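You operate a simulated robot arm through the tools that you are given. There is no shell and no other tool. Be economical: measure what you need, move in short steps, check, and stop when the job is done.

Carry out the task below with a simulated robot arm. There is one attempt and no reset: what you move stays moved.

TASK
Unplug the shaker, then free its clamp and swing the bar up.
Fine: socket switch off first, red plug on its tray, socket flap closed; knob and latch free.

The check looks at the end state, three seconds after you hand in, the way a careful person would. Anything else that was tipped, shoved, dropped, spilled or broken makes it a failure.

THE ROBOT
A 6-joint arm with a fingered hand on a trunk, on a base that drives. Base frame: it is fixed to the floor where the robot stands at the start and does not move with it; the origin is under the middle of the robot, x ahead of it, y to its left, z up. Readings come in cm, degrees, newtons and seconds.
With the tool pointing down near the work surface it reaches from about 34 to 76 cm from the robot's upright axis, wherever it stands. Its first joint turns from -166.0 to 166.0 degrees. Places, roughly: blue knob [70, -50, 90]; clamp bar [70, -50, 90]; red flap [90, 0, 100]; red latch [70, -60, 90]; red socket switch [70, 0, 90]; shaker switch [50, -40, 60]; speed dial [50, -60, 60]; tray beside the red socket [80, -10, 90]. Payload 4 kg.
Tool frame: the origin (TCP) lies between the finger pads and is the grasp point; the fingertips stand 2.6 cm ahead of it; z points along the fingers, y is the line along which they close. The gripper opens to 14.8 cm. The gripper's body begins 7.3 cm behind the TCP. The gripper is a hand of 3 fingers: y runs from the thumb to the fingers, the wrist lies at [0, 0, -23.9] in the tool frame, and closing takes about 1.5 s.
Orientation is that of the tool frame in the base frame, as [roll, pitch, yaw] about the fixed x, y, z axes, in that order (R = Rz(yaw) Ry(pitch) Rx(roll)). With the fingers straight down and closing along the base's y, the tool's x points along the base's -x, its y along +y and its z along -z.

THE INTERFACE
- The arm moves only by the tool step_arm. Its argument "series" is a list of rows, each a list of 7 numbers: the turn, a rotation vector about the tool's x, y, z in units of 90 degrees (1.0 is 90 degrees), then the shift along the tool's x, y, z in units of 300 mm (1.0 is 300 mm), then the finger opening in cm, from 0 to 14.8. In form: [[rx, ry, rz, dx, dy, dz, grip], ...]. A call has 1 to 10 rows; each row is the pose to reach, as a shift and turn from the pose commanded when the call began, along the tool's axes at that moment. A call with a number of a shift or a turn outside -1 to 1 is refused whole. A row lasts 0.2 s, in which the tool goes at most 5 cm and 8.6 degrees; a call with a longer step from one row to the next is refused whole, and so is a gripper value outside its range. Where a pose cannot be reached the arm comes as near as it can. A force on the tool above 40 N (or 10 N above the force at the start of the call, whichever is more), or a blocked arm, ends the call early, and 0.2 s more pass. The fingers move at their own pace (about 15.3 cm/s each) and stop on an object; they squeeze with about 31 N. The grip force told is the motor's: it shows also when the fingers shut on nothing. Time passes only in rows, and 0.2 s behind the last, so rows that repeat a pose let the fingers close. The reply holds the time, the measured pose of the TCP, the force on the tool along the base axes, the opening and the grip force, in the units named above and with some noise, with the torque about the TCP (base axes, N m) and any sound that the robot's microphone picked up, and new pictures: "pictures" is both (left out), scene, wrist or none.
- Cameras (640 x 400 px; columns grow to the right, rows downward): "scene" is now at [1.21, 10.6, 159.84]; the picture's right is [-0.62, -0.78, 0.00], its down [-0.40, 0.32, -0.86] and it looks along [0.67, -0.53, -0.51] (base axes); focal length 253 px, centre (320, 200). "wrist" rides on the gripper at [6.8, -3.9, -9] in the tool frame; the picture's right is [0.50, 0.87, 0.00], its down [-0.66, 0.38, -0.65] and it looks along [-0.57, 0.33, 0.76] (tool axes); focal length 222 px, centre (320, 200). There is no depth. A picture from a camera that has moved, and an enlarged one, comes with that camera's place and axes in the base frame and with its lens.
- move_column(by): slides the trunk up (or, below 0, down) by that many cm; the arm and the scene camera ride with it, the base frame stays. It gives what a move gives, with no picture.
- base_move(legs): drives the robot by 1 to 6 legs, each [ahead, left, turn to the left] in cm, cm and degrees, along the robot's own axes; the way and the turn of a leg run together, so that a leg with both is an arc; at most 150 cm and 180 degrees a leg. The arm and the cameras ride along, it lands a little off, and it stops where it bumps. It gives what a move gives, and a new picture of the scene camera.
- set_grasp(shape): the hand has 3 fingers and takes this shape, open, in about a second: jaw (thumb against the fingers, like two jaws); tri (thumb and two fingers); tip (a fingertip pinch); poke (one finger out to press); point (the index stretched); flat (the hand flat); cup (the hand cupped); fist (a fist). The gripper value then closes the fingers along that shape, each until it touches; the sizes above hold for jaw. It gives what a move gives, with no picture.
- turn_head(pan, tilt): turns the head with the scene camera to pan (to the left, within 155 degrees either way) and tilt (down, from -29 to 69), counted from straight ahead of the robot. It gives what a move gives, and a new picture of the scene camera.
- zoom(camera, box): a new picture of the part [left, top, right, bottom] of that camera's present view, enlarged. The clock stands still meanwhile.
- job_done(): hands the job in; it is judged then, once.

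Go step by step. Nothing tells you exact positions but the pictures and the camera data: compare them with the known pose of the tool, close in by small moves and look again before you grip or let go. The budget is 120 turns and 260 pictures, counting those below and the enlarged ones. Unless the task says otherwise, let go and move clear before handing in.

The tools are called after ">>>" as a command line: name --pt "numbers of a row" for each row, then --argument value for the rest, lists and objects as JSON in quotes. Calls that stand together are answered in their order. step_arm: Moves the arm, as the interface text tells. Its arguments: {"type":"object","properties":{"series":{"type":"array","items":{"type":"array","items":{"type":"number"}}},"pictures":{"type":"string","enum":["both","scene","wrist","none"]}},"required":["series"]} The other tools are called the same way: move_column (by) slides the trunk up or down; set_grasp (shape) gives the hand a shape; base_move (legs) drives the base; turn_head (pan, tilt) turns the head that bears the scene camera; zoom (camera, box) takes an enlarged picture of a part of a camera's view; job_done () hands the job in.

At the start:

```text
clock: 0.0
eef_pos: [26.43, -21.3, 143.58]
tcp_rot: [-179.8, 0.1, -180.0]
contact_force: [0.2, 0.6, -0.3]
moment: [0.01, -0.02, -0.01]
grip_width: 14.81
finger_force: 0.1
shape: jaw
trunk travel left (down, up): [-53.3, 5.7]
robot x, y, heading: [-0.17, -0.33, 0.2]
head pan, tilt: [-38.4, 31.0]
```

scene: 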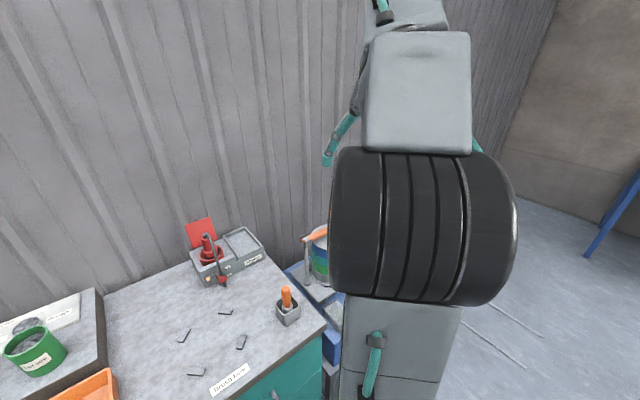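
wrist: 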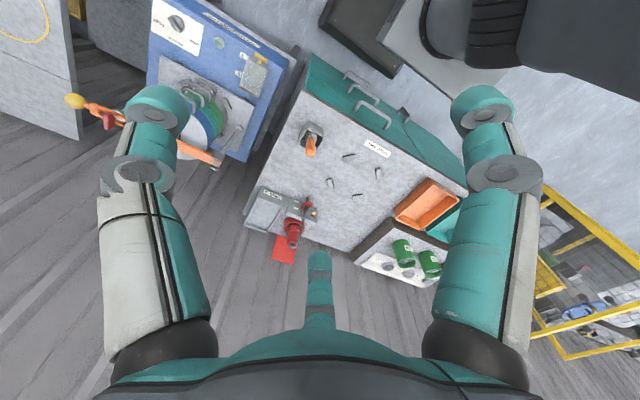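

I see the bench with the red socket, its flap up with the plug in, and the shaker (blue) to its right, partly hidden by the arm. I'll zoom in on both.

>>> zoom --camera "scene" --box '[160, 200, 340, 340]'

>>> zoom --camera "wrist" --box '[60, 0, 320, 180]'

>>> zoom --camera "wrist" --box '[230, 100, 390, 270]'

```text
2.86 times, centred on (250, 270) of scene
camera zoom: at [1.21, 10.6, 159.84], right [-0.62, -0.78, 0.0], down [-0.4, 0.32, -0.86], along [0.67, -0.53, -0.51], focal length 722 px, centre (520, 0)
```

zoom: 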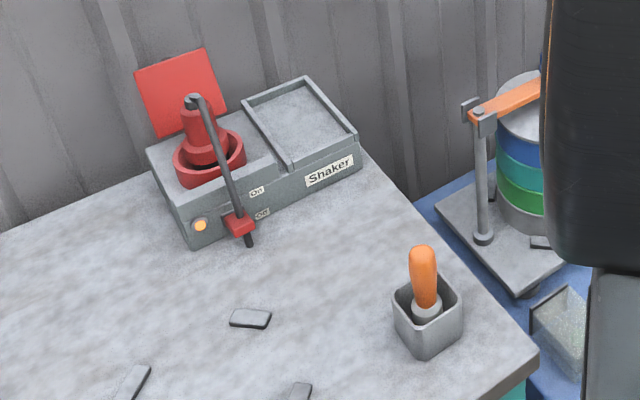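

```text
2.22 times, centred on (190, 90) of wrist
camera zoom: at [19.79, -25.13, 152.61], right [-0.5, 0.87, 0.0], down [0.65, 0.38, 0.65], along [0.57, 0.33, -0.76], focal length 494 px, centre (609, 444)
```

zoom: 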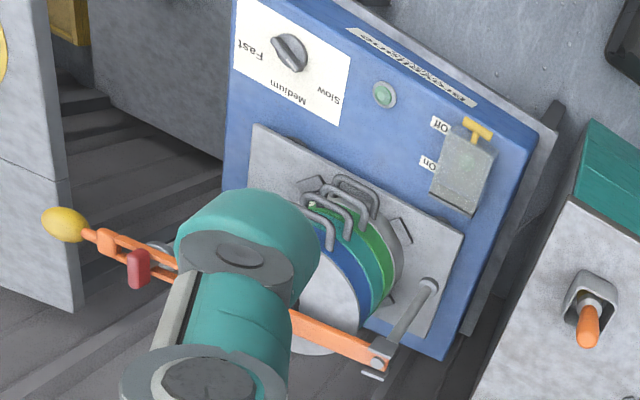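

```text
2.35 times, centred on (310, 185) of wrist
camera zoom: at [19.79, -25.13, 152.61], right [-0.5, 0.87, 0.0], down [0.65, 0.38, 0.65], along [0.57, 0.33, -0.76], focal length 523 px, centre (344, 235)
```

zoom: 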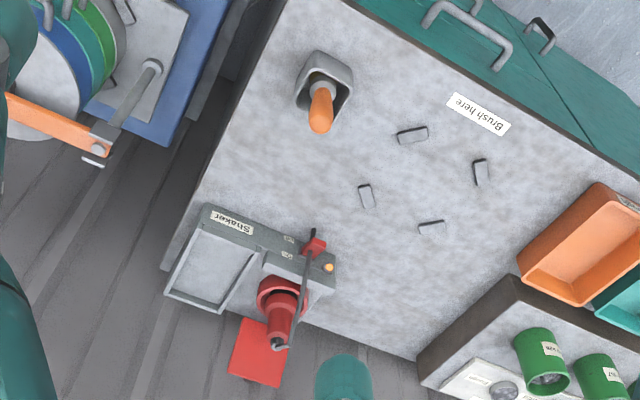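

Next I look straight at the socket with the head to triangulate.

>>> turn_head --pan -5 --tilt 40

>>> turn_head --pan -65 --tilt 40

```text
clock: 1.0
eef_pos: [26.58, -21.29, 143.62]
tcp_rot: [-179.8, 0.1, -179.9]
contact_force: [0.2, -0.3, -0.1]
moment: [-0.01, -0.02, 0.02]
grip_width: 14.79
finger_force: 0.1
shape: jaw
trunk travel left (down, up): [-53.3, 5.7]
robot x, y, heading: [-0.09, 0.0, 0.2]
head pan, tilt: [-5.0, 40.0]
camera scene: at [2.63, 15.44, 158.47], right [-0.09, -1.0, 0.0], down [-0.64, 0.06, -0.77], along [0.76, -0.07, -0.64], focal length 253 px, centre (320, 200)
```

scene: 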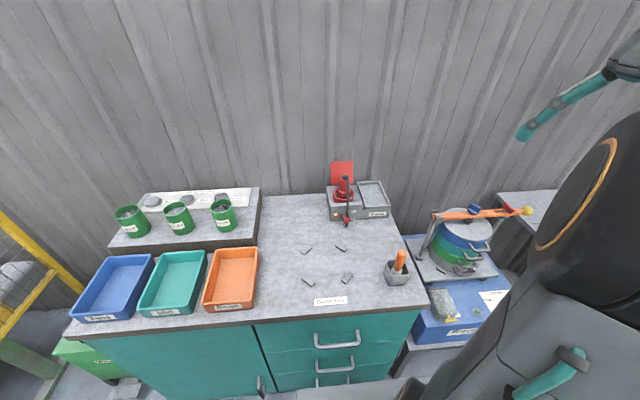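

```text
clock: 2.3
eef_pos: [26.57, -21.24, 143.74]
tcp_rot: [-179.8, 0.1, -179.8]
contact_force: [-0.7, -0.2, 0.0]
moment: [-0.02, -0.01, -0.02]
grip_width: 14.8
finger_force: 0.2
shape: jaw
trunk travel left (down, up): [-53.3, 5.7]
robot x, y, heading: [0.15, -0.49, 0.0]
head pan, tilt: [-65.0, 40.0]
camera scene: at [-2.24, 8.49, 158.46], right [-0.91, -0.42, 0.0], down [-0.27, 0.58, -0.77], along [0.32, -0.69, -0.64], focal length 253 px, centre (320, 200)
```

scene: 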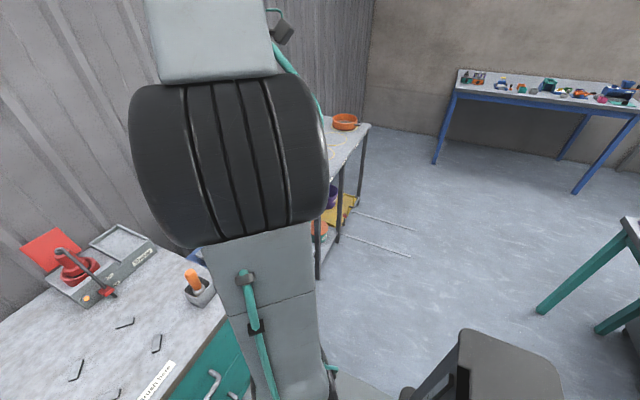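

>>> turn_head --pan -5 --tilt 40

>>> zoom --camera "scene" --box '[300, 150, 420, 240]'

>>> zoom --camera "scene" --box '[400, 190, 540, 350]'

```text
clock: 3.6
eef_pos: [26.65, -21.22, 143.75]
tcp_rot: [-179.8, 0.2, -179.8]
contact_force: [0.3, 0.7, 0.2]
moment: [0.0, -0.03, 0.02]
grip_width: 14.79
finger_force: 0.0
shape: jaw
trunk travel left (down, up): [-53.3, 5.7]
robot x, y, heading: [-0.05, 0.22, 0.0]
head pan, tilt: [-5.0, 40.0]
camera scene: at [2.63, 15.45, 158.46], right [-0.09, -1.0, 0.0], down [-0.64, 0.06, -0.77], along [0.76, -0.07, -0.64], focal length 253 px, centre (320, 200)
```

scene: 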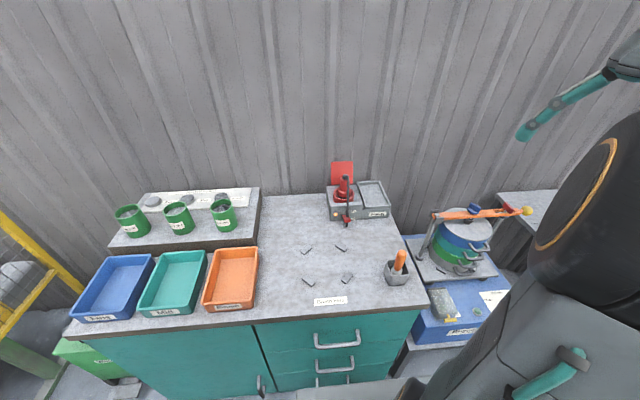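

```text
4.44 times, centred on (360, 195) of scene
camera zoom: at [2.63, 15.45, 158.46], right [-0.09, -1.0, 0.0], down [-0.64, 0.06, -0.77], along [0.76, -0.07, -0.64], focal length 1123 px, centre (142, 222)
```

zoom: 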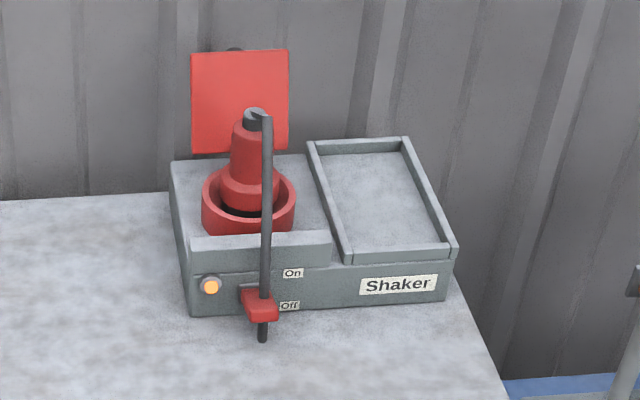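

```text
2.50 times, centred on (470, 270) of scene
camera zoom: at [2.63, 15.45, 158.46], right [-0.09, -1.0, 0.0], down [-0.64, 0.06, -0.77], along [0.76, -0.07, -0.64], focal length 632 px, centre (-55, 25)
```

zoom: 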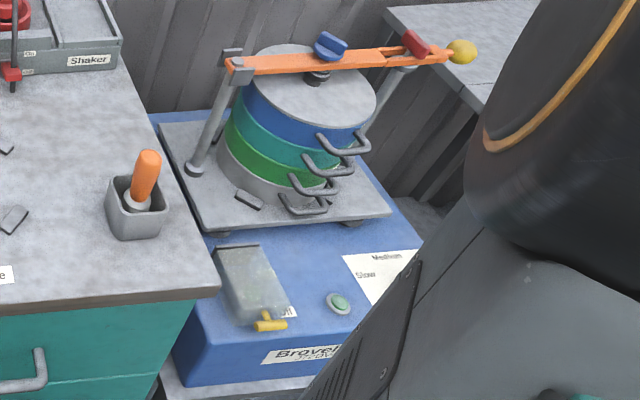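

The socket block sits near (75,-3) on the bench, with the plug top near (79,-1,105). I'll move the hand above it for a close wrist view.

>>> step_arm --pt "0 0 0 -0.1 0.066 0.062 14.8" --pt "0 0 0 -0.2 0.13 0.12 14.8" --pt "0 0 0 -0.3 0.2 0.18 14.8" --pt "0 0 0 -0.4 0.26 0.24 14.8" --pt "0 0 0 -0.5 0.33 0.3 14.8" --pt "0 0 0 -0.6 0.4 0.36 14.8" --pt "0 0 0 -0.7 0.46 0.42 14.8" --pt "0 0 0 -0.8 0.53 0.5 14.8" --pt "0 0 0 -0.8 0.53 0.5 14.8"

>>> zoom --camera "scene" --box '[300, 150, 540, 310]'

```text
clock: 5.6
eef_pos: [50.55, -5.39, 128.41]
tcp_rot: [-179.8, 0.2, -179.9]
contact_force: [-1.0, -0.2, 0.9]
moment: [0.0, 0.01, -0.03]
grip_width: 14.77
finger_force: 0.1
shape: jaw
trunk travel left (down, up): [-53.3, 5.7]
robot x, y, heading: [-0.02, 0.08, -0.1]
head pan, tilt: [-5.0, 40.0]
camera scene: at [2.65, 15.46, 158.46], right [-0.09, -1.0, 0.0], down [-0.64, 0.06, -0.77], along [0.76, -0.07, -0.64], focal length 253 px, centre (320, 200)
camera wrist: at [43.9, -9.26, 137.47], right [-0.5, 0.87, 0.0], down [0.65, 0.38, 0.65], along [0.57, 0.32, -0.76], focal length 222 px, centre (320, 200)
```

scene: 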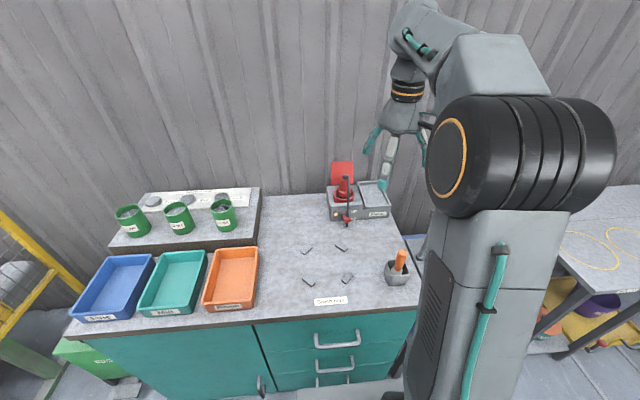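
wrist: 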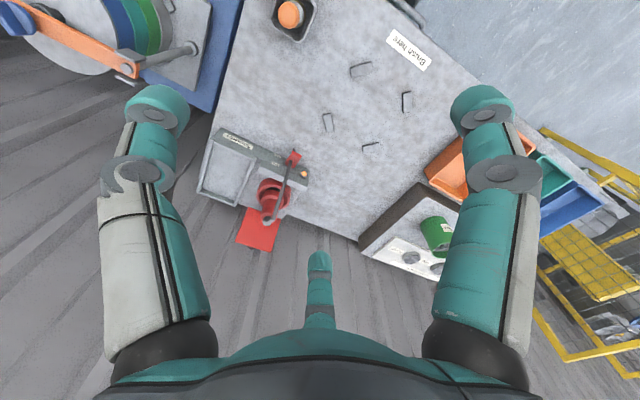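

```text
2.50 times, centred on (420, 230) of scene
camera zoom: at [2.65, 15.46, 158.46], right [-0.09, -1.0, 0.0], down [-0.64, 0.06, -0.77], along [0.76, -0.07, -0.64], focal length 632 px, centre (70, 125)
```

zoom: 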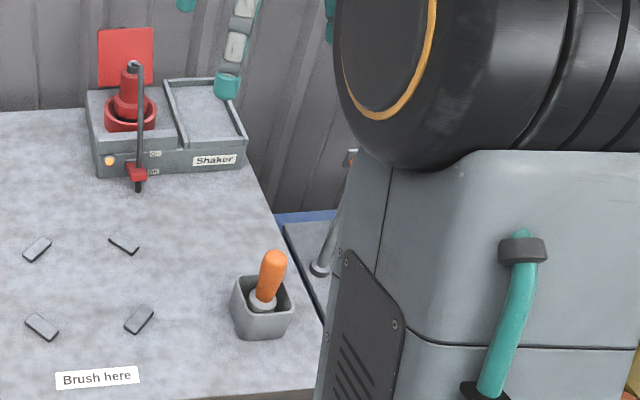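

>>> zoom --camera "wrist" --box '[190, 110, 340, 260]'

```text
2.67 times, centred on (265, 185) of wrist
camera zoom: at [43.9, -9.26, 137.47], right [-0.5, 0.87, 0.0], down [0.65, 0.38, 0.65], along [0.57, 0.32, -0.76], focal length 592 px, centre (467, 240)
```

zoom: 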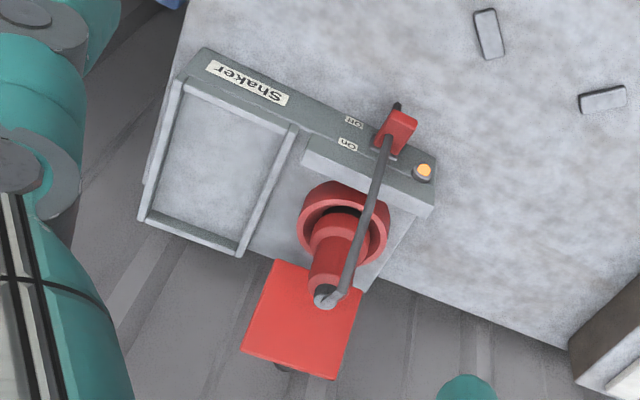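

The lamp is lit; lever is at about (71,-1,89), with On label above and Off below. I want a low view from the front to see the lever tilt and the cable.

>>> step_arm --pt "0 -0.06 0 -0.03 0.056 0.125 14.8" --pt "0 -0.125 0 -0.06 0.112 0.25 14.8" --pt "0 -0.1875 0 -0.09 0.168 0.375 14.8" --pt "0 -0.25 0 -0.125 0.224 0.5 14.8" --pt "0 -0.31 0 -0.156 0.28 0.625 14.8" --pt "0 -0.375 0 -0.19 0.335 0.75 14.8" --pt "0 -0.44 0 -0.22 0.39 0.875 14.8" --pt "0 -0.5 0 -0.25 0.447 1.0 14.8" --pt "0 -0.5 0 -0.25 0.447 1.0 14.8"

```text
clock: 7.6
eef_pos: [58.28, 8.04, 98.6]
tcp_rot: [-179.4, 44.9, -179.9]
contact_force: [-0.4, 0.1, -0.1]
moment: [-0.01, -0.02, 0.02]
grip_width: 14.78
finger_force: 0.0
shape: jaw
out of reach, approached as far as the arm can: row 4, 5, 6
trunk travel left (down, up): [-53.3, 5.7]
robot x, y, heading: [0.08, -0.24, -0.1]
head pan, tilt: [-5.0, 40.0]
camera scene: at [2.66, 15.44, 158.47], right [-0.09, -1.0, 0.0], down [-0.64, 0.06, -0.77], along [0.76, -0.07, -0.64], focal length 253 px, centre (320, 200)
camera wrist: at [47.11, 4.15, 100.09], right [-0.35, 0.86, -0.36], down [0.0, 0.39, 0.92], along [0.94, 0.32, -0.14], focal length 222 px, centre (320, 200)
```

scene: 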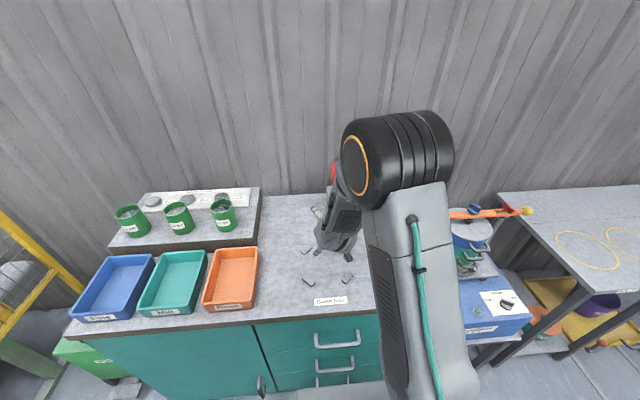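
wrist: 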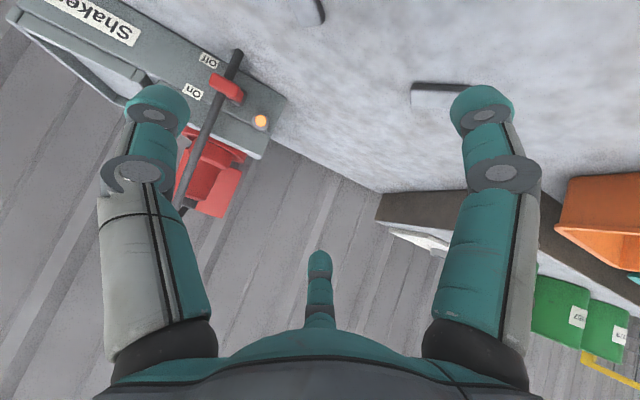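

>>> zoom --camera "wrist" --box '[170, 30, 290, 120]'

```text
4.44 times, centred on (230, 75) of wrist
camera zoom: at [47.11, 4.15, 100.09], right [-0.35, 0.86, -0.36], down [0.0, 0.39, 0.92], along [0.94, 0.32, -0.14], focal length 987 px, centre (720, 756)
```

zoom: 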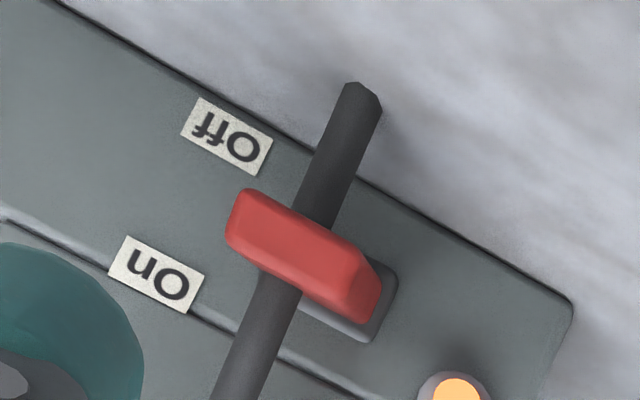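

The lever spans about y −2.8..0.4 at z≈89.7, sticking out toward x≈71. I'll close the fingers and bring the tips just above and in front of it.

>>> step_arm --pt "0 0 0 0 0 0 0" --pt "0 0 0 -0.04 -0.077 0.05 0" --pt "0 0 0 -0.08 -0.153 0.1 0" --pt "0 0 0 -0.12 -0.23 0.15 0" --pt "0 0 0 -0.16 -0.307 0.2 0" --pt "0 0 0 -0.191 -0.307 0.266 0" --pt "0 0 0 -0.191 -0.307 0.266 0" --pt "0 0 0 -0.191 -0.307 0.266 0" --pictures "wrist"

>>> zoom --camera "wrist" --box '[240, 80, 400, 240]'

```text
clock: 9.4
eef_pos: [69.38, 0.97, 98.27]
tcp_rot: [-177.8, 44.2, -179.8]
contact_force: [0.1, -0.7, -0.5]
moment: [-0.01, -0.03, -0.02]
grip_width: 0.02
finger_force: 30.7
shape: jaw
out of reach, approached as far as the arm can: row 2, 3, 4, 5, 6, 7
trunk travel left (down, up): [-53.3, 5.7]
robot x, y, heading: [0.07, -0.14, 0.2]
head pan, tilt: [-5.0, 40.0]
camera wrist: at [58.11, -2.51, 100.16], right [-0.34, 0.86, -0.37], down [0.02, 0.4, 0.91], along [0.94, 0.3, -0.16], focal length 222 px, centre (320, 200)
```

wrist: 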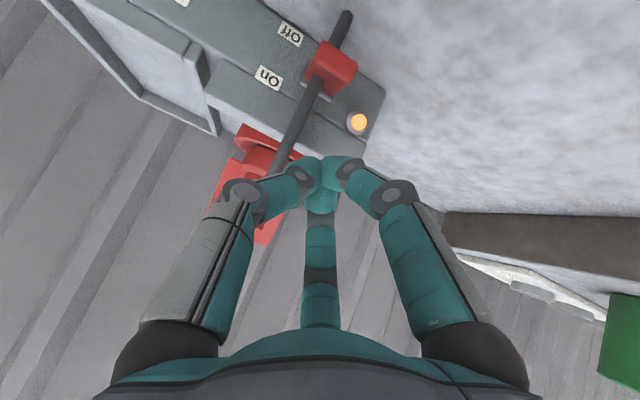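

```text
2.50 times, centred on (320, 160) of wrist
camera zoom: at [58.11, -2.51, 100.16], right [-0.34, 0.86, -0.37], down [0.02, 0.4, 0.91], along [0.94, 0.3, -0.16], focal length 555 px, centre (320, 300)
```

zoom: 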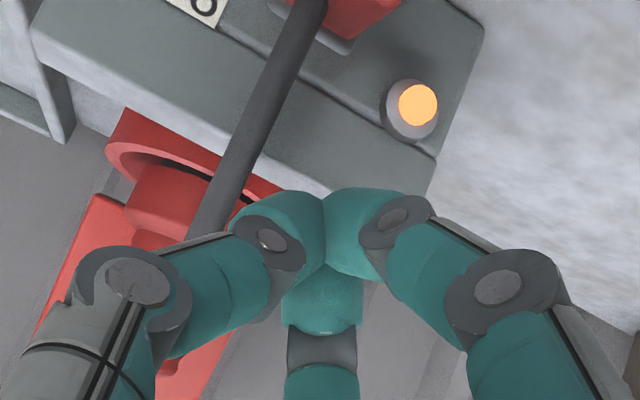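

The arm is near its reach limit here. I check how much room the base has in front of the bench.

>>> turn_head --pan 0 --tilt 69

```text
clock: 10.3
eef_pos: [69.26, 1.1, 98.33]
tcp_rot: [-177.9, 44.1, -179.8]
contact_force: [0.6, 0.4, 0.5]
moment: [-0.01, 0.01, -0.01]
grip_width: 0.0
finger_force: 31.1
shape: jaw
trunk travel left (down, up): [-53.3, 5.7]
robot x, y, heading: [-0.05, -0.04, -0.0]
head pan, tilt: [0.0, 68.8]
camera scene: at [-0.24, 16.2, 154.86], right [0.0, -1.0, 0.0], down [-0.93, 0.0, -0.36], along [0.36, 0.0, -0.93], focal length 253 px, centre (320, 200)
```

scene: 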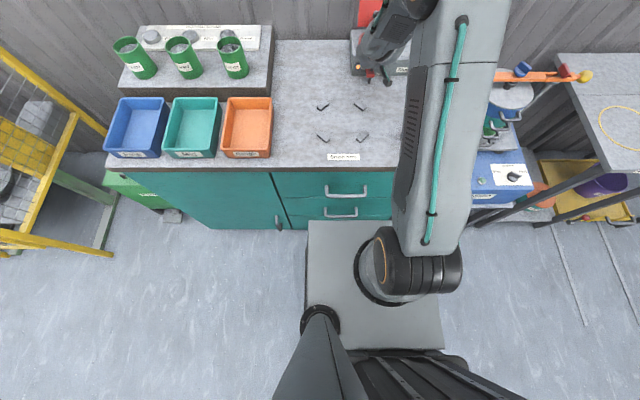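

There is room, but the limit seems to be tilt; I'll use a steeper tilt (about 22° from vertical) and reposition above the lever.

>>> step_arm --pt "0 0.06 0 -0.02 0 -0.05 0" --pt "0 0.125 0 -0.04 0 -0.09 0" --pt "0 0.19 0 -0.06 0 -0.13 0" --pt "0 0.25 0 -0.07 0 -0.165 0" --pt "0 0.25 0 -0.07 0 -0.165 0" --pictures "wrist"

```text
clock: 11.5
eef_pos: [65.8, -2.47, 102.01]
tcp_rot: [177.9, 22.6, -179.9]
contact_force: [-0.2, 0.3, 0.4]
moment: [-0.03, -0.01, 0.0]
grip_width: 0.0
finger_force: 31.0
shape: jaw
out of reach, approached as far as the arm can: row 1, 3, 4, 5
trunk travel left (down, up): [-53.3, 5.7]
robot x, y, heading: [-0.11, -0.02, 0.4]
head pan, tilt: [0.0, 68.8]
camera wrist: at [56.14, -6.67, 107.54], right [-0.48, 0.86, -0.16], down [0.35, 0.35, 0.87], along [0.81, 0.36, -0.47], focal length 222 px, centre (320, 200)
```

wrist: 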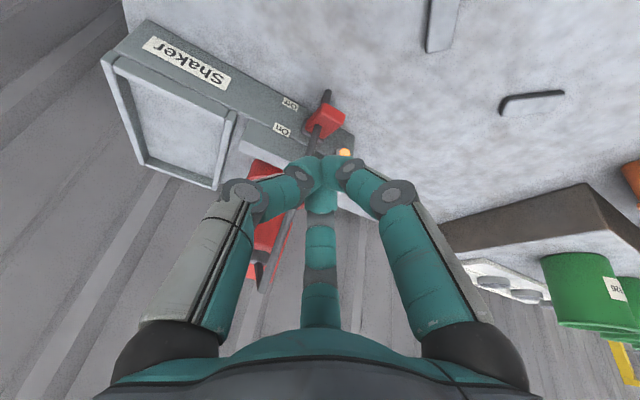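

The arm seems close to a wrist singularity there. I'll raise the hand and lower the trunk so that the forearm lies flatter.

>>> step_arm --pt "0 0.05 0 -0.01 0 -0.13 0" --pt "0 0.1 0 -0.02 0 -0.26 0" --pt "0 0.15 0 -0.03 0 -0.39 0" --pt "0 0.2 0 -0.04 0 -0.52 0" --pt "0 0.25 0 -0.04 0 -0.63 0" --pt "0 0.25 0 -0.04 0 -0.63 0" --pictures "none"

>>> move_column --by -18

>>> turn_head --pan 5 --tilt 40

```text
clock: 12.9
eef_pos: [59.68, -2.33, 119.96]
tcp_rot: [-179.8, 0.0, 180.0]
contact_force: [0.0, 0.1, 0.1]
moment: [0.02, -0.02, 0.01]
grip_width: 0.0
finger_force: 30.7
shape: jaw
out of reach, approached as far as the arm can: row 1
trunk travel left (down, up): [-53.3, 5.7]
robot x, y, heading: [0.19, -0.05, 0.0]
head pan, tilt: [0.0, 68.8]
```

```text
clock: 14.9
eef_pos: [59.46, -2.51, 101.98]
tcp_rot: [-179.8, 0.0, 180.0]
contact_force: [0.9, -0.9, -0.3]
moment: [-0.02, 0.02, -0.01]
grip_width: 0.0
finger_force: 30.9
shape: jaw
trunk travel left (down, up): [-35.3, 23.7]
robot x, y, heading: [-0.13, -0.14, 0.0]
head pan, tilt: [0.0, 68.8]
```

```text
clock: 15.8
eef_pos: [59.6, -2.57, 101.9]
tcp_rot: [-179.8, 0.2, -180.0]
contact_force: [1.1, -0.5, -0.7]
moment: [0.01, 0.01, 0.03]
grip_width: 0.01
finger_force: 30.8
shape: jaw
trunk travel left (down, up): [-35.3, 23.7]
robot x, y, heading: [0.01, -0.27, 0.1]
head pan, tilt: [5.0, 40.0]
camera scene: at [2.63, 16.93, 140.46], right [0.09, -1.0, 0.0], down [-0.64, -0.06, -0.77], along [0.76, 0.07, -0.64], focal length 253 px, centre (320, 200)
```

scene: 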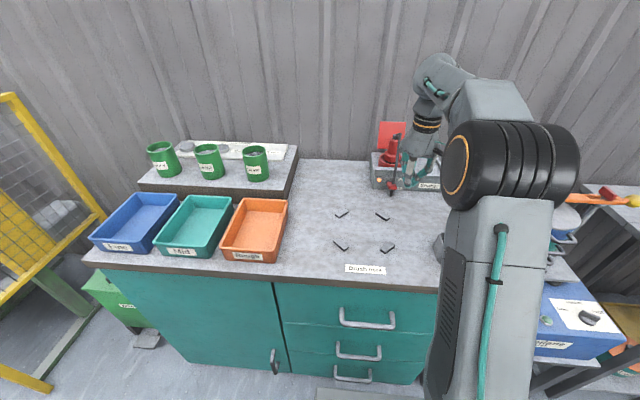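

>>> step_arm --pt "0 -0.06 0 -0.1 0.01 0.04 0" --pt "0 -0.125 0 -0.2 0.02 0.08 0" --pt "0 -0.19 0 -0.3 0.03 0.12 0" --pt "0 -0.25 0 -0.373 0.043 0.15 0" --pt "0 -0.25 0 -0.373 0.043 0.15 0"

>>> zoom --camera "scene" --box '[350, 100, 470, 220]'

>>> zoom --camera "wrist" --box '[250, 80, 390, 220]'

```text
clock: 17.1
eef_pos: [70.88, -1.12, 97.23]
tcp_rot: [-179.8, 22.6, -179.7]
contact_force: [1.0, -0.3, 0.3]
moment: [0.03, 0.01, 0.02]
grip_width: 0.02
finger_force: 30.8
shape: jaw
trunk travel left (down, up): [-35.3, 23.7]
robot x, y, heading: [-0.03, 0.26, -0.1]
head pan, tilt: [5.0, 40.0]
camera scene: at [2.64, 16.94, 140.46], right [0.09, -1.0, 0.0], down [-0.64, -0.06, -0.77], along [0.76, 0.07, -0.64], focal length 253 px, centre (320, 200)
camera wrist: at [61.16, -5.1, 102.91], right [-0.46, 0.86, -0.2], down [0.35, 0.38, 0.85], along [0.81, 0.33, -0.48], focal length 222 px, centre (320, 200)
```

scene: 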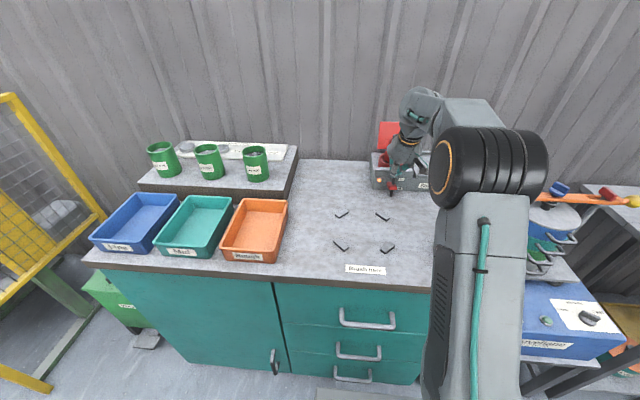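
wrist: 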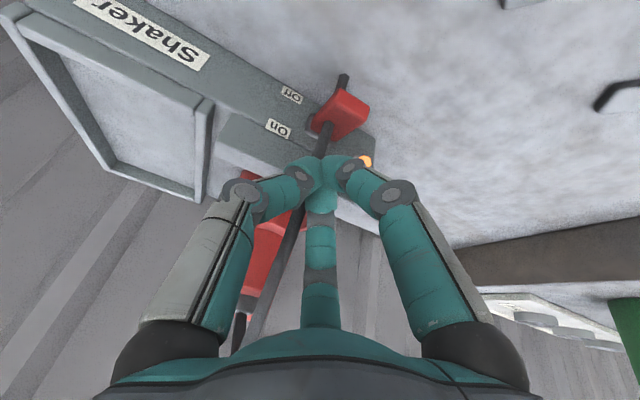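

```text
3.33 times, centred on (410, 160) of scene
camera zoom: at [2.64, 16.94, 140.46], right [0.09, -1.0, 0.0], down [-0.64, -0.06, -0.77], along [0.76, 0.07, -0.64], focal length 842 px, centre (20, 333)
```

zoom: 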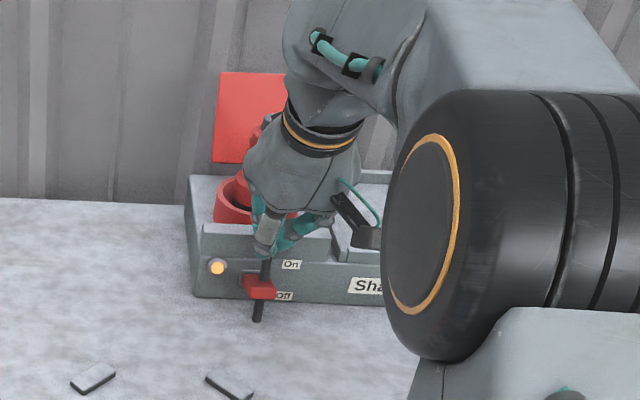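

```text
2.86 times, centred on (320, 150) of wrist
camera zoom: at [61.16, -5.1, 102.91], right [-0.46, 0.86, -0.2], down [0.35, 0.38, 0.85], along [0.81, 0.33, -0.48], focal length 635 px, centre (320, 343)
```

zoom: 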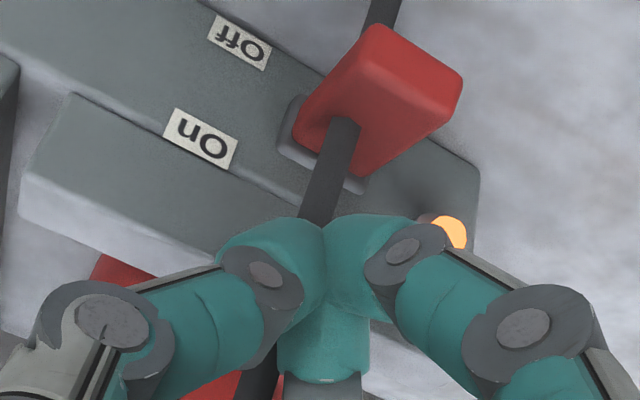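

Lever top is at z≈90, its end near x≈70.3. I push the fingertips straight down on it.

>>> step_arm --pt "0 0 0 0.04 0 0.056 0" --pt "0 0 0 0.079 0 0.112 0" --pt "0 0 0 0.088 0 0.135 0" --pt "0 0 0 0.098 0 0.158 0" --pt "0 0 0 0.109 0 0.18 0" --pt "0 0 0 0.12 0 0.203 0" --pictures "both"

>>> zoom --camera "wrist" --box '[250, 80, 390, 220]'

```text
clock: 18.4
eef_pos: [70.25, -1.86, 91.25]
tcp_rot: [178.8, 22.9, -179.9]
contact_force: [0.3, 2.3, 24.9]
moment: [0.12, -0.29, 0.04]
grip_width: 0.0
finger_force: 31.0
shape: jaw
out of reach, approached as far as the arm can: row 2, 3, 4, 5, 6
trunk travel left (down, up): [-35.3, 23.7]
robot x, y, heading: [0.1, 0.16, -0.1]
head pan, tilt: [5.0, 40.0]
camera scene: at [2.42, 16.97, 140.53], right [0.09, -1.0, 0.0], down [-0.64, -0.06, -0.77], along [0.76, 0.07, -0.64], focal length 253 px, centre (320, 200)
camera wrist: at [60.48, -5.92, 96.84], right [-0.47, 0.87, -0.18], down [0.35, 0.37, 0.86], along [0.81, 0.34, -0.47], focal length 222 px, centre (320, 200)
```

scene: 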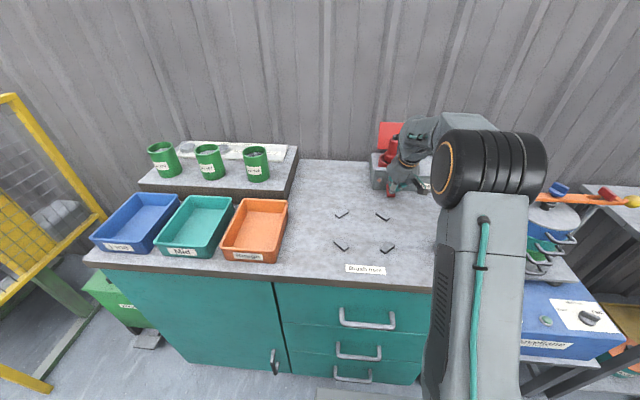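
wrist: 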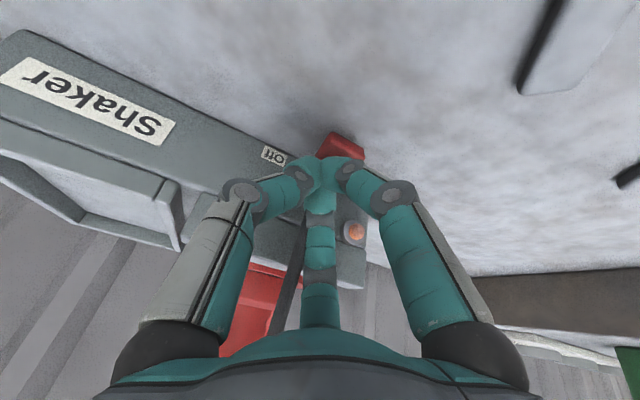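

```text
2.86 times, centred on (320, 150) of wrist
camera zoom: at [60.48, -5.92, 96.84], right [-0.47, 0.87, -0.18], down [0.35, 0.37, 0.86], along [0.81, 0.34, -0.47], focal length 635 px, centre (320, 343)
```

zoom: 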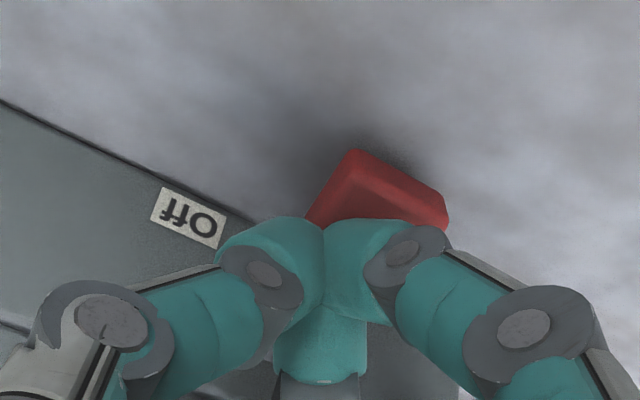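

The lamp has gone out, so the socket is off. I retract the hand and look.

>>> step_arm --pt "0 0 0 0.08 0 0.05 0" --pt "0 0 0 0.07 0 -0.1 0" --pt "0 0.06 0 0.07 0 -0.25 0" --pt "0 0.125 0 0.07 0 -0.4 0" --pt "0 0.19 0 0.07 0 -0.53 0" --pt "0 0.25 0 0.07 0 -0.53 14.8" --pt "0 0.25 0 0.07 0 -0.53 14.8"

>>> zoom --camera "wrist" --box '[200, 60, 380, 240]'

>>> zoom --camera "scene" --box '[350, 100, 470, 220]'

```text
clock: 18.8
eef_pos: [70.11, -2.13, 91.23]
tcp_rot: [178.8, 23.5, -179.9]
contact_force: [-11.0, 3.6, 16.7]
moment: [0.11, 0.18, 0.02]
grip_width: 0.0
finger_force: 30.8
shape: jaw
out of reach, approached as far as the arm can: row 1
trunk travel left (down, up): [-35.3, 23.7]
robot x, y, heading: [-0.16, 0.05, 0.1]
head pan, tilt: [5.0, 40.0]
stopped in row 1: the force on the tool passed its limit at 48 N (the readings are from after the stop); the commanded pose is now the measured one
camera scene: at [2.35, 17.01, 140.46], right [0.09, -1.0, 0.0], down [-0.64, -0.06, -0.77], along [0.76, 0.07, -0.64], focal length 253 px, centre (320, 200)
camera wrist: at [60.26, -6.2, 96.67], right [-0.47, 0.87, -0.18], down [0.34, 0.36, 0.87], along [0.82, 0.34, -0.46], focal length 222 px, centre (320, 200)
```

scene: 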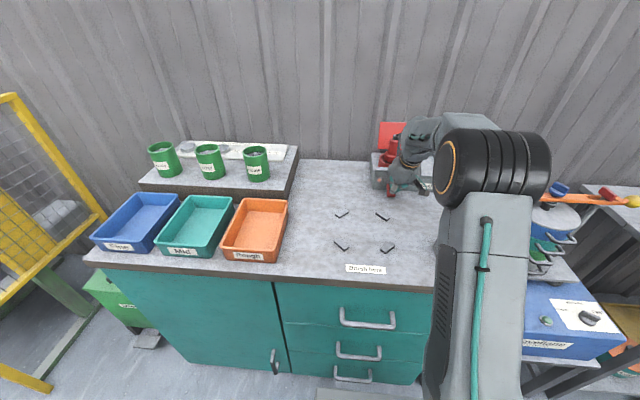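
wrist: 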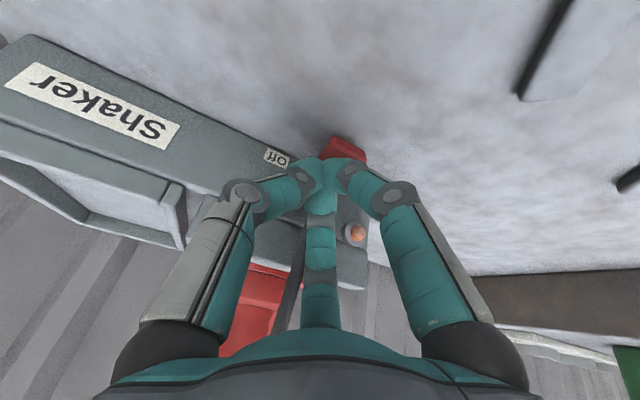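

```text
2.22 times, centred on (290, 150) of wrist
camera zoom: at [60.26, -6.2, 96.67], right [-0.47, 0.87, -0.18], down [0.34, 0.36, 0.87], along [0.82, 0.34, -0.46], focal length 494 px, centre (387, 311)
```

zoom: 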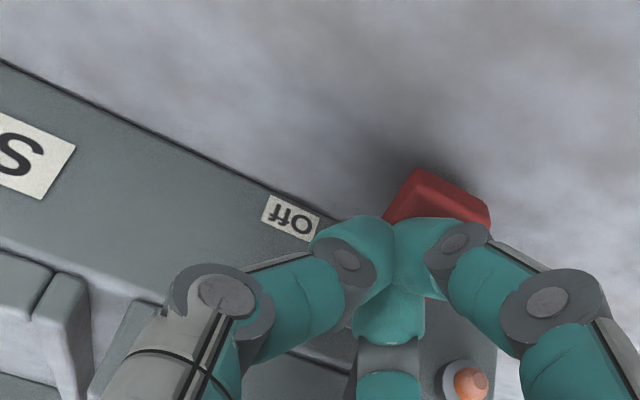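

```text
3.33 times, centred on (410, 160) of scene
camera zoom: at [2.35, 17.01, 140.46], right [0.09, -1.0, 0.0], down [-0.64, -0.06, -0.77], along [0.76, 0.07, -0.64], focal length 842 px, centre (20, 333)
```

zoom: 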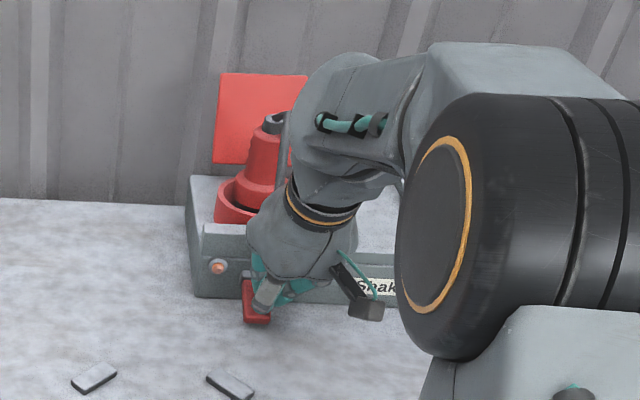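

The lever is down; that first row was a mistaken small push. Now straight up.

>>> step_arm --pt "0 0 0 -0.05 0 -0.123 0" --pt "0 0.06 0 -0.04 0 -0.27 0" --pt "0 0.125 0 -0.03 0 -0.42 0" --pt "0 0.19 0 -0.01 0 -0.54 0" --pt "0 0.25 0 -0.01 0 -0.54 14.8" --pt "0 0.25 0 -0.01 0 -0.54 14.8" --pt "0 0.25 0 -0.01 0 -0.54 14.8" --pt "0 0.25 0 -0.01 0 -0.54 14.8"

>>> zoom --camera "wrist" --box '[200, 60, 380, 240]'

>>> zoom --camera "scene" --box '[350, 100, 470, 220]'

```text
clock: 20.6
eef_pos: [64.07, -2.47, 105.95]
tcp_rot: [178.9, 0.7, -179.5]
contact_force: [-0.2, 0.3, 0.3]
moment: [-0.01, -0.06, 0.01]
grip_width: 14.78
finger_force: 0.0
shape: jaw
trunk travel left (down, up): [-35.3, 23.7]
robot x, y, heading: [-0.1, -0.21, 0.5]
head pan, tilt: [5.0, 40.0]
camera scene: at [2.62, 16.95, 140.46], right [0.09, -1.0, 0.0], down [-0.64, -0.06, -0.77], along [0.76, 0.07, -0.64], focal length 253 px, centre (320, 200)
camera wrist: at [57.18, -6.61, 114.74], right [-0.51, 0.86, 0.01], down [0.64, 0.37, 0.67], along [0.57, 0.35, -0.74], focal length 222 px, centre (320, 200)
```

scene: 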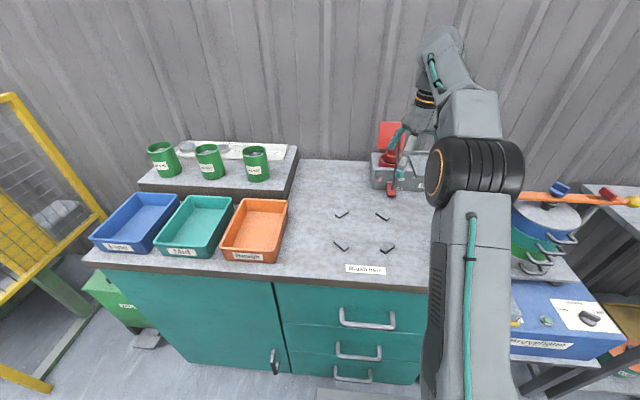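
wrist: 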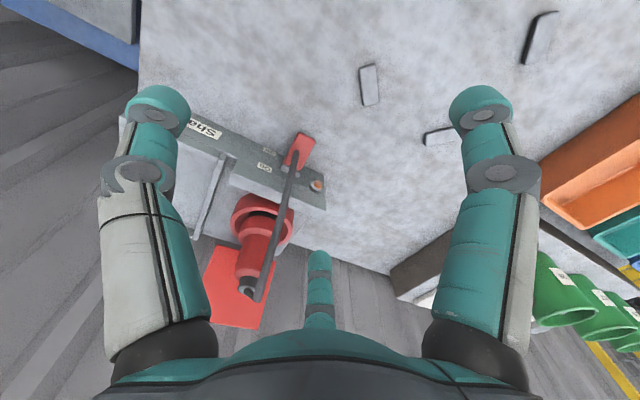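

```text
2.22 times, centred on (290, 150) of wrist
camera zoom: at [57.18, -6.61, 114.74], right [-0.51, 0.86, 0.01], down [0.64, 0.37, 0.67], along [0.57, 0.35, -0.74], focal length 494 px, centre (387, 311)
```

zoom: 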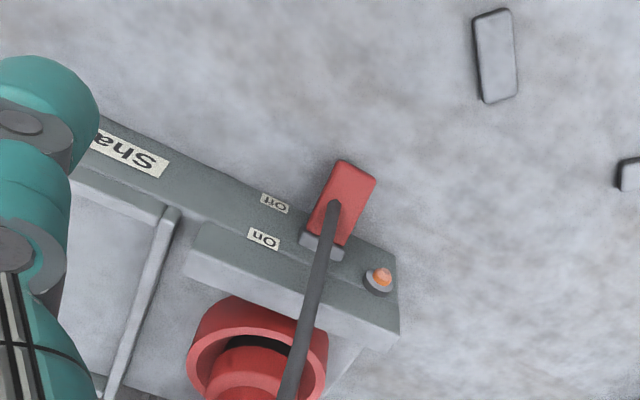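

```text
3.33 times, centred on (410, 160) of scene
camera zoom: at [2.62, 16.95, 140.46], right [0.09, -1.0, 0.0], down [-0.64, -0.06, -0.77], along [0.76, 0.07, -0.64], focal length 842 px, centre (20, 333)
```

zoom: 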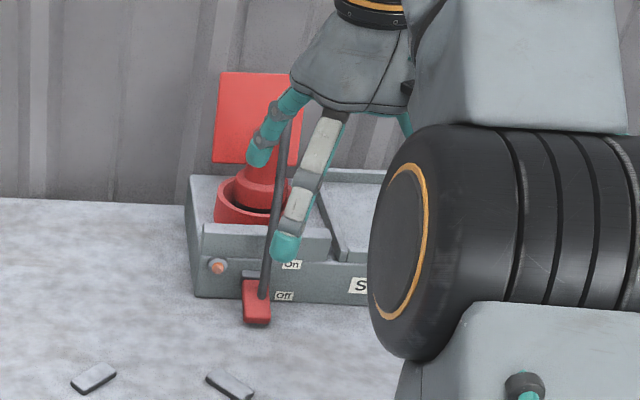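

Switch lever is down and the lamp is off. Next I raise the hand and drive the base 8 cm ahead so the plug (axis ≈ (79.5,−1.8)) is in reach.

>>> step_arm --pt "0 0 0 0 0 -0.16 9" --pt "0 0 0 0 0 -0.3 9" --pt "0 0 0 0 0 -0.4 9" --pt "0 0 0 0 0 -0.4 9" --pictures "none"

>>> base_move --legs '[[8, 0, 0]]'

```text
clock: 21.6
eef_pos: [60.24, -2.95, 113.9]
tcp_rot: [178.9, 0.8, -179.5]
contact_force: [-0.2, 0.0, 0.4]
moment: [0.06, 0.01, 0.01]
grip_width: 9.05
finger_force: 0.1
shape: jaw
out of reach, approached as far as the arm can: row 1, 2, 3, 4
trunk travel left (down, up): [-35.3, 23.7]
robot x, y, heading: [-0.03, -0.08, 0.1]
head pan, tilt: [5.0, 40.0]
```

```text
clock: 22.7
eef_pos: [67.19, -2.91, 113.73]
tcp_rot: [178.9, 0.7, -179.4]
contact_force: [-0.5, 0.2, -0.5]
moment: [0.02, 0.02, 0.03]
grip_width: 9.06
finger_force: 0.1
shape: jaw
trunk travel left (down, up): [-35.3, 23.7]
robot x, y, heading: [7.09, 0.07, 0.4]
head pan, tilt: [5.0, 40.0]
stopped in leg 1: the robot was blocked; the commanded pose is now the measured one
camera scene: at [9.41, 16.89, 140.46], right [0.09, -1.0, 0.0], down [-0.64, -0.06, -0.77], along [0.76, 0.07, -0.64], focal length 253 px, centre (320, 200)
```

scene: 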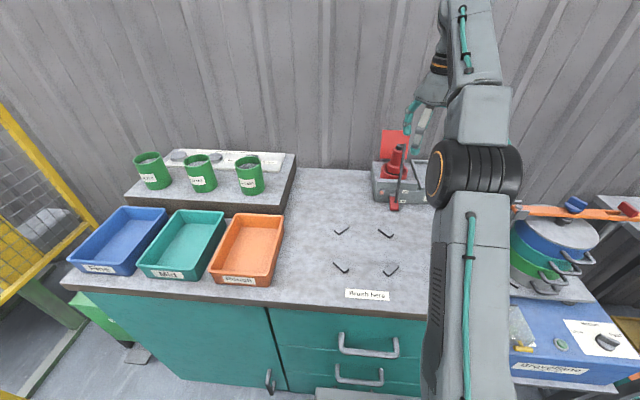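

The base touched the bench at 7 cm; I back off a little, and raise the trunk for clearance.

>>> base_move --legs '[[-1, 0, 0]]'

>>> move_column --by 10

>>> step_arm --pt "0 0 0 -0.12 0.01 0.05 9" --pt "0 0 0 -0.24 0.02 0.1 9" --pt "0 0 0 -0.34 0.03 0.18 9" --pt "0 0 0 -0.34 0.03 0.18 9"

```text
clock: 23.5
eef_pos: [66.2, -2.91, 113.71]
tcp_rot: [178.9, 0.6, -179.3]
contact_force: [-0.8, -1.3, -0.5]
moment: [0.0, -0.01, -0.01]
grip_width: 9.04
finger_force: 0.0
shape: jaw
trunk travel left (down, up): [-35.3, 23.7]
robot x, y, heading: [5.71, 0.15, 0.1]
head pan, tilt: [5.0, 40.0]
camera scene: at [8.42, 16.89, 140.46], right [0.09, -1.0, 0.0], down [-0.64, -0.06, -0.77], along [0.76, 0.07, -0.64], focal length 253 px, centre (320, 200)
```

scene: 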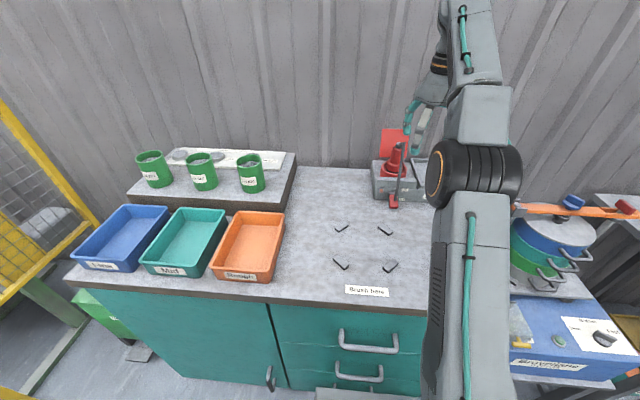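

```text
clock: 24.8
eef_pos: [66.1, -2.94, 123.71]
tcp_rot: [179.0, 0.5, -179.5]
contact_force: [0.1, -0.9, 0.6]
moment: [-0.01, 0.0, -0.02]
grip_width: 9.04
finger_force: 0.1
shape: jaw
trunk travel left (down, up): [-45.3, 13.7]
robot x, y, heading: [6.07, -0.11, 0.2]
head pan, tilt: [5.0, 40.0]
```

```text
clock: 25.8
eef_pos: [69.42, -2.24, 119.97]
tcp_rot: [178.8, 0.9, -179.3]
contact_force: [-0.3, 0.5, 0.4]
moment: [-0.01, 0.01, -0.01]
grip_width: 9.04
finger_force: 0.1
shape: jaw
out of reach, approached as far as the arm can: row 1, 2, 3, 4
trunk travel left (down, up): [-45.3, 13.7]
robot x, y, heading: [6.01, -0.3, 0.4]
head pan, tilt: [5.0, 40.0]
camera scene: at [8.42, 16.89, 150.46], right [0.09, -1.0, 0.0], down [-0.64, -0.06, -0.77], along [0.76, 0.07, -0.64], focal length 253 px, centre (320, 200)
camera wrist: at [62.62, -6.43, 128.7], right [-0.51, 0.86, 0.01], down [0.64, 0.37, 0.67], along [0.57, 0.35, -0.74], focal length 222 px, centre (320, 200)
```

scene: 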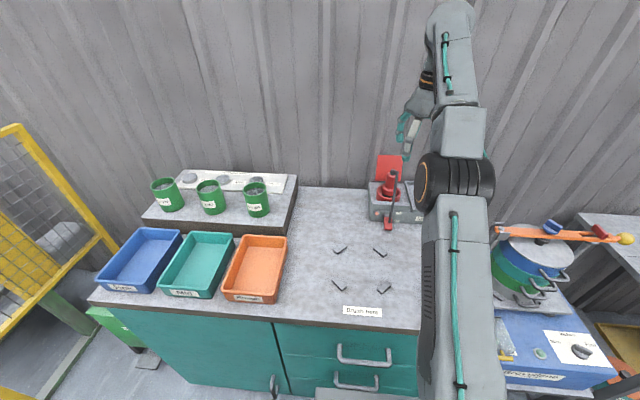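
wrist: 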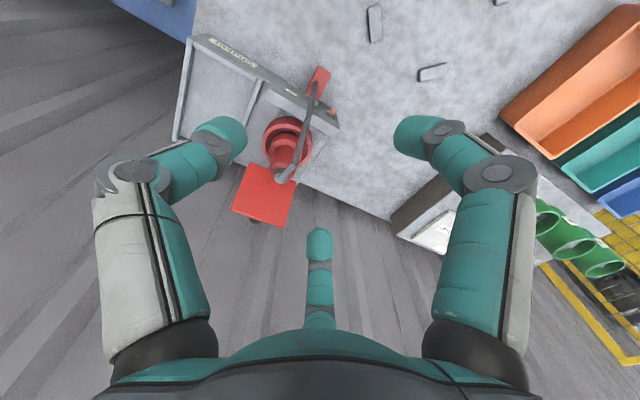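

The arm is stretched out; raising the trunk gives more reach at that height.

>>> move_column --by 13

>>> step_arm --pt "0 0 0 0 0 0.16 9" --pt "0 0 0 0 0 0.32 9" --pt "0 0 0 0 0 0.48 9" --pt "0 0 0 0 0 0.5 9" --pt "0 0 0 0 0 0.5 9"

```text
clock: 27.4
eef_pos: [69.35, -2.24, 132.88]
tcp_rot: [178.9, 0.8, -179.3]
contact_force: [-0.4, 0.4, -0.6]
moment: [-0.02, -0.03, 0.01]
grip_width: 9.05
finger_force: 0.0
shape: jaw
trunk travel left (down, up): [-58.3, 0.7]
robot x, y, heading: [5.8, -0.04, 0.2]
head pan, tilt: [5.0, 40.0]
```

```text
clock: 28.6
eef_pos: [69.67, -2.01, 117.92]
tcp_rot: [178.9, 0.7, -179.3]
contact_force: [0.1, 0.3, -0.1]
moment: [0.03, -0.03, 0.02]
grip_width: 9.02
finger_force: 0.0
shape: jaw
trunk travel left (down, up): [-58.3, 0.7]
robot x, y, heading: [5.82, -0.12, 0.1]
head pan, tilt: [5.0, 40.0]
camera scene: at [8.4, 16.89, 163.46], right [0.09, -1.0, 0.0], down [-0.64, -0.06, -0.77], along [0.76, 0.07, -0.64], focal length 253 px, centre (320, 200)
camera wrist: at [63.01, -6.07, 126.68], right [-0.51, 0.86, 0.01], down [0.64, 0.37, 0.67], along [0.57, 0.35, -0.74], focal length 222 px, centre (320, 200)
```

scene: 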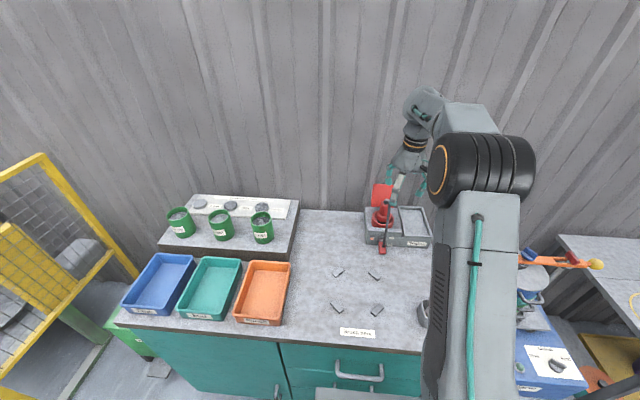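
wrist: 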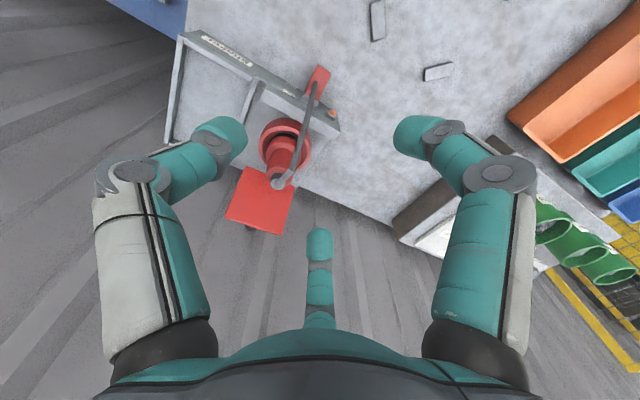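

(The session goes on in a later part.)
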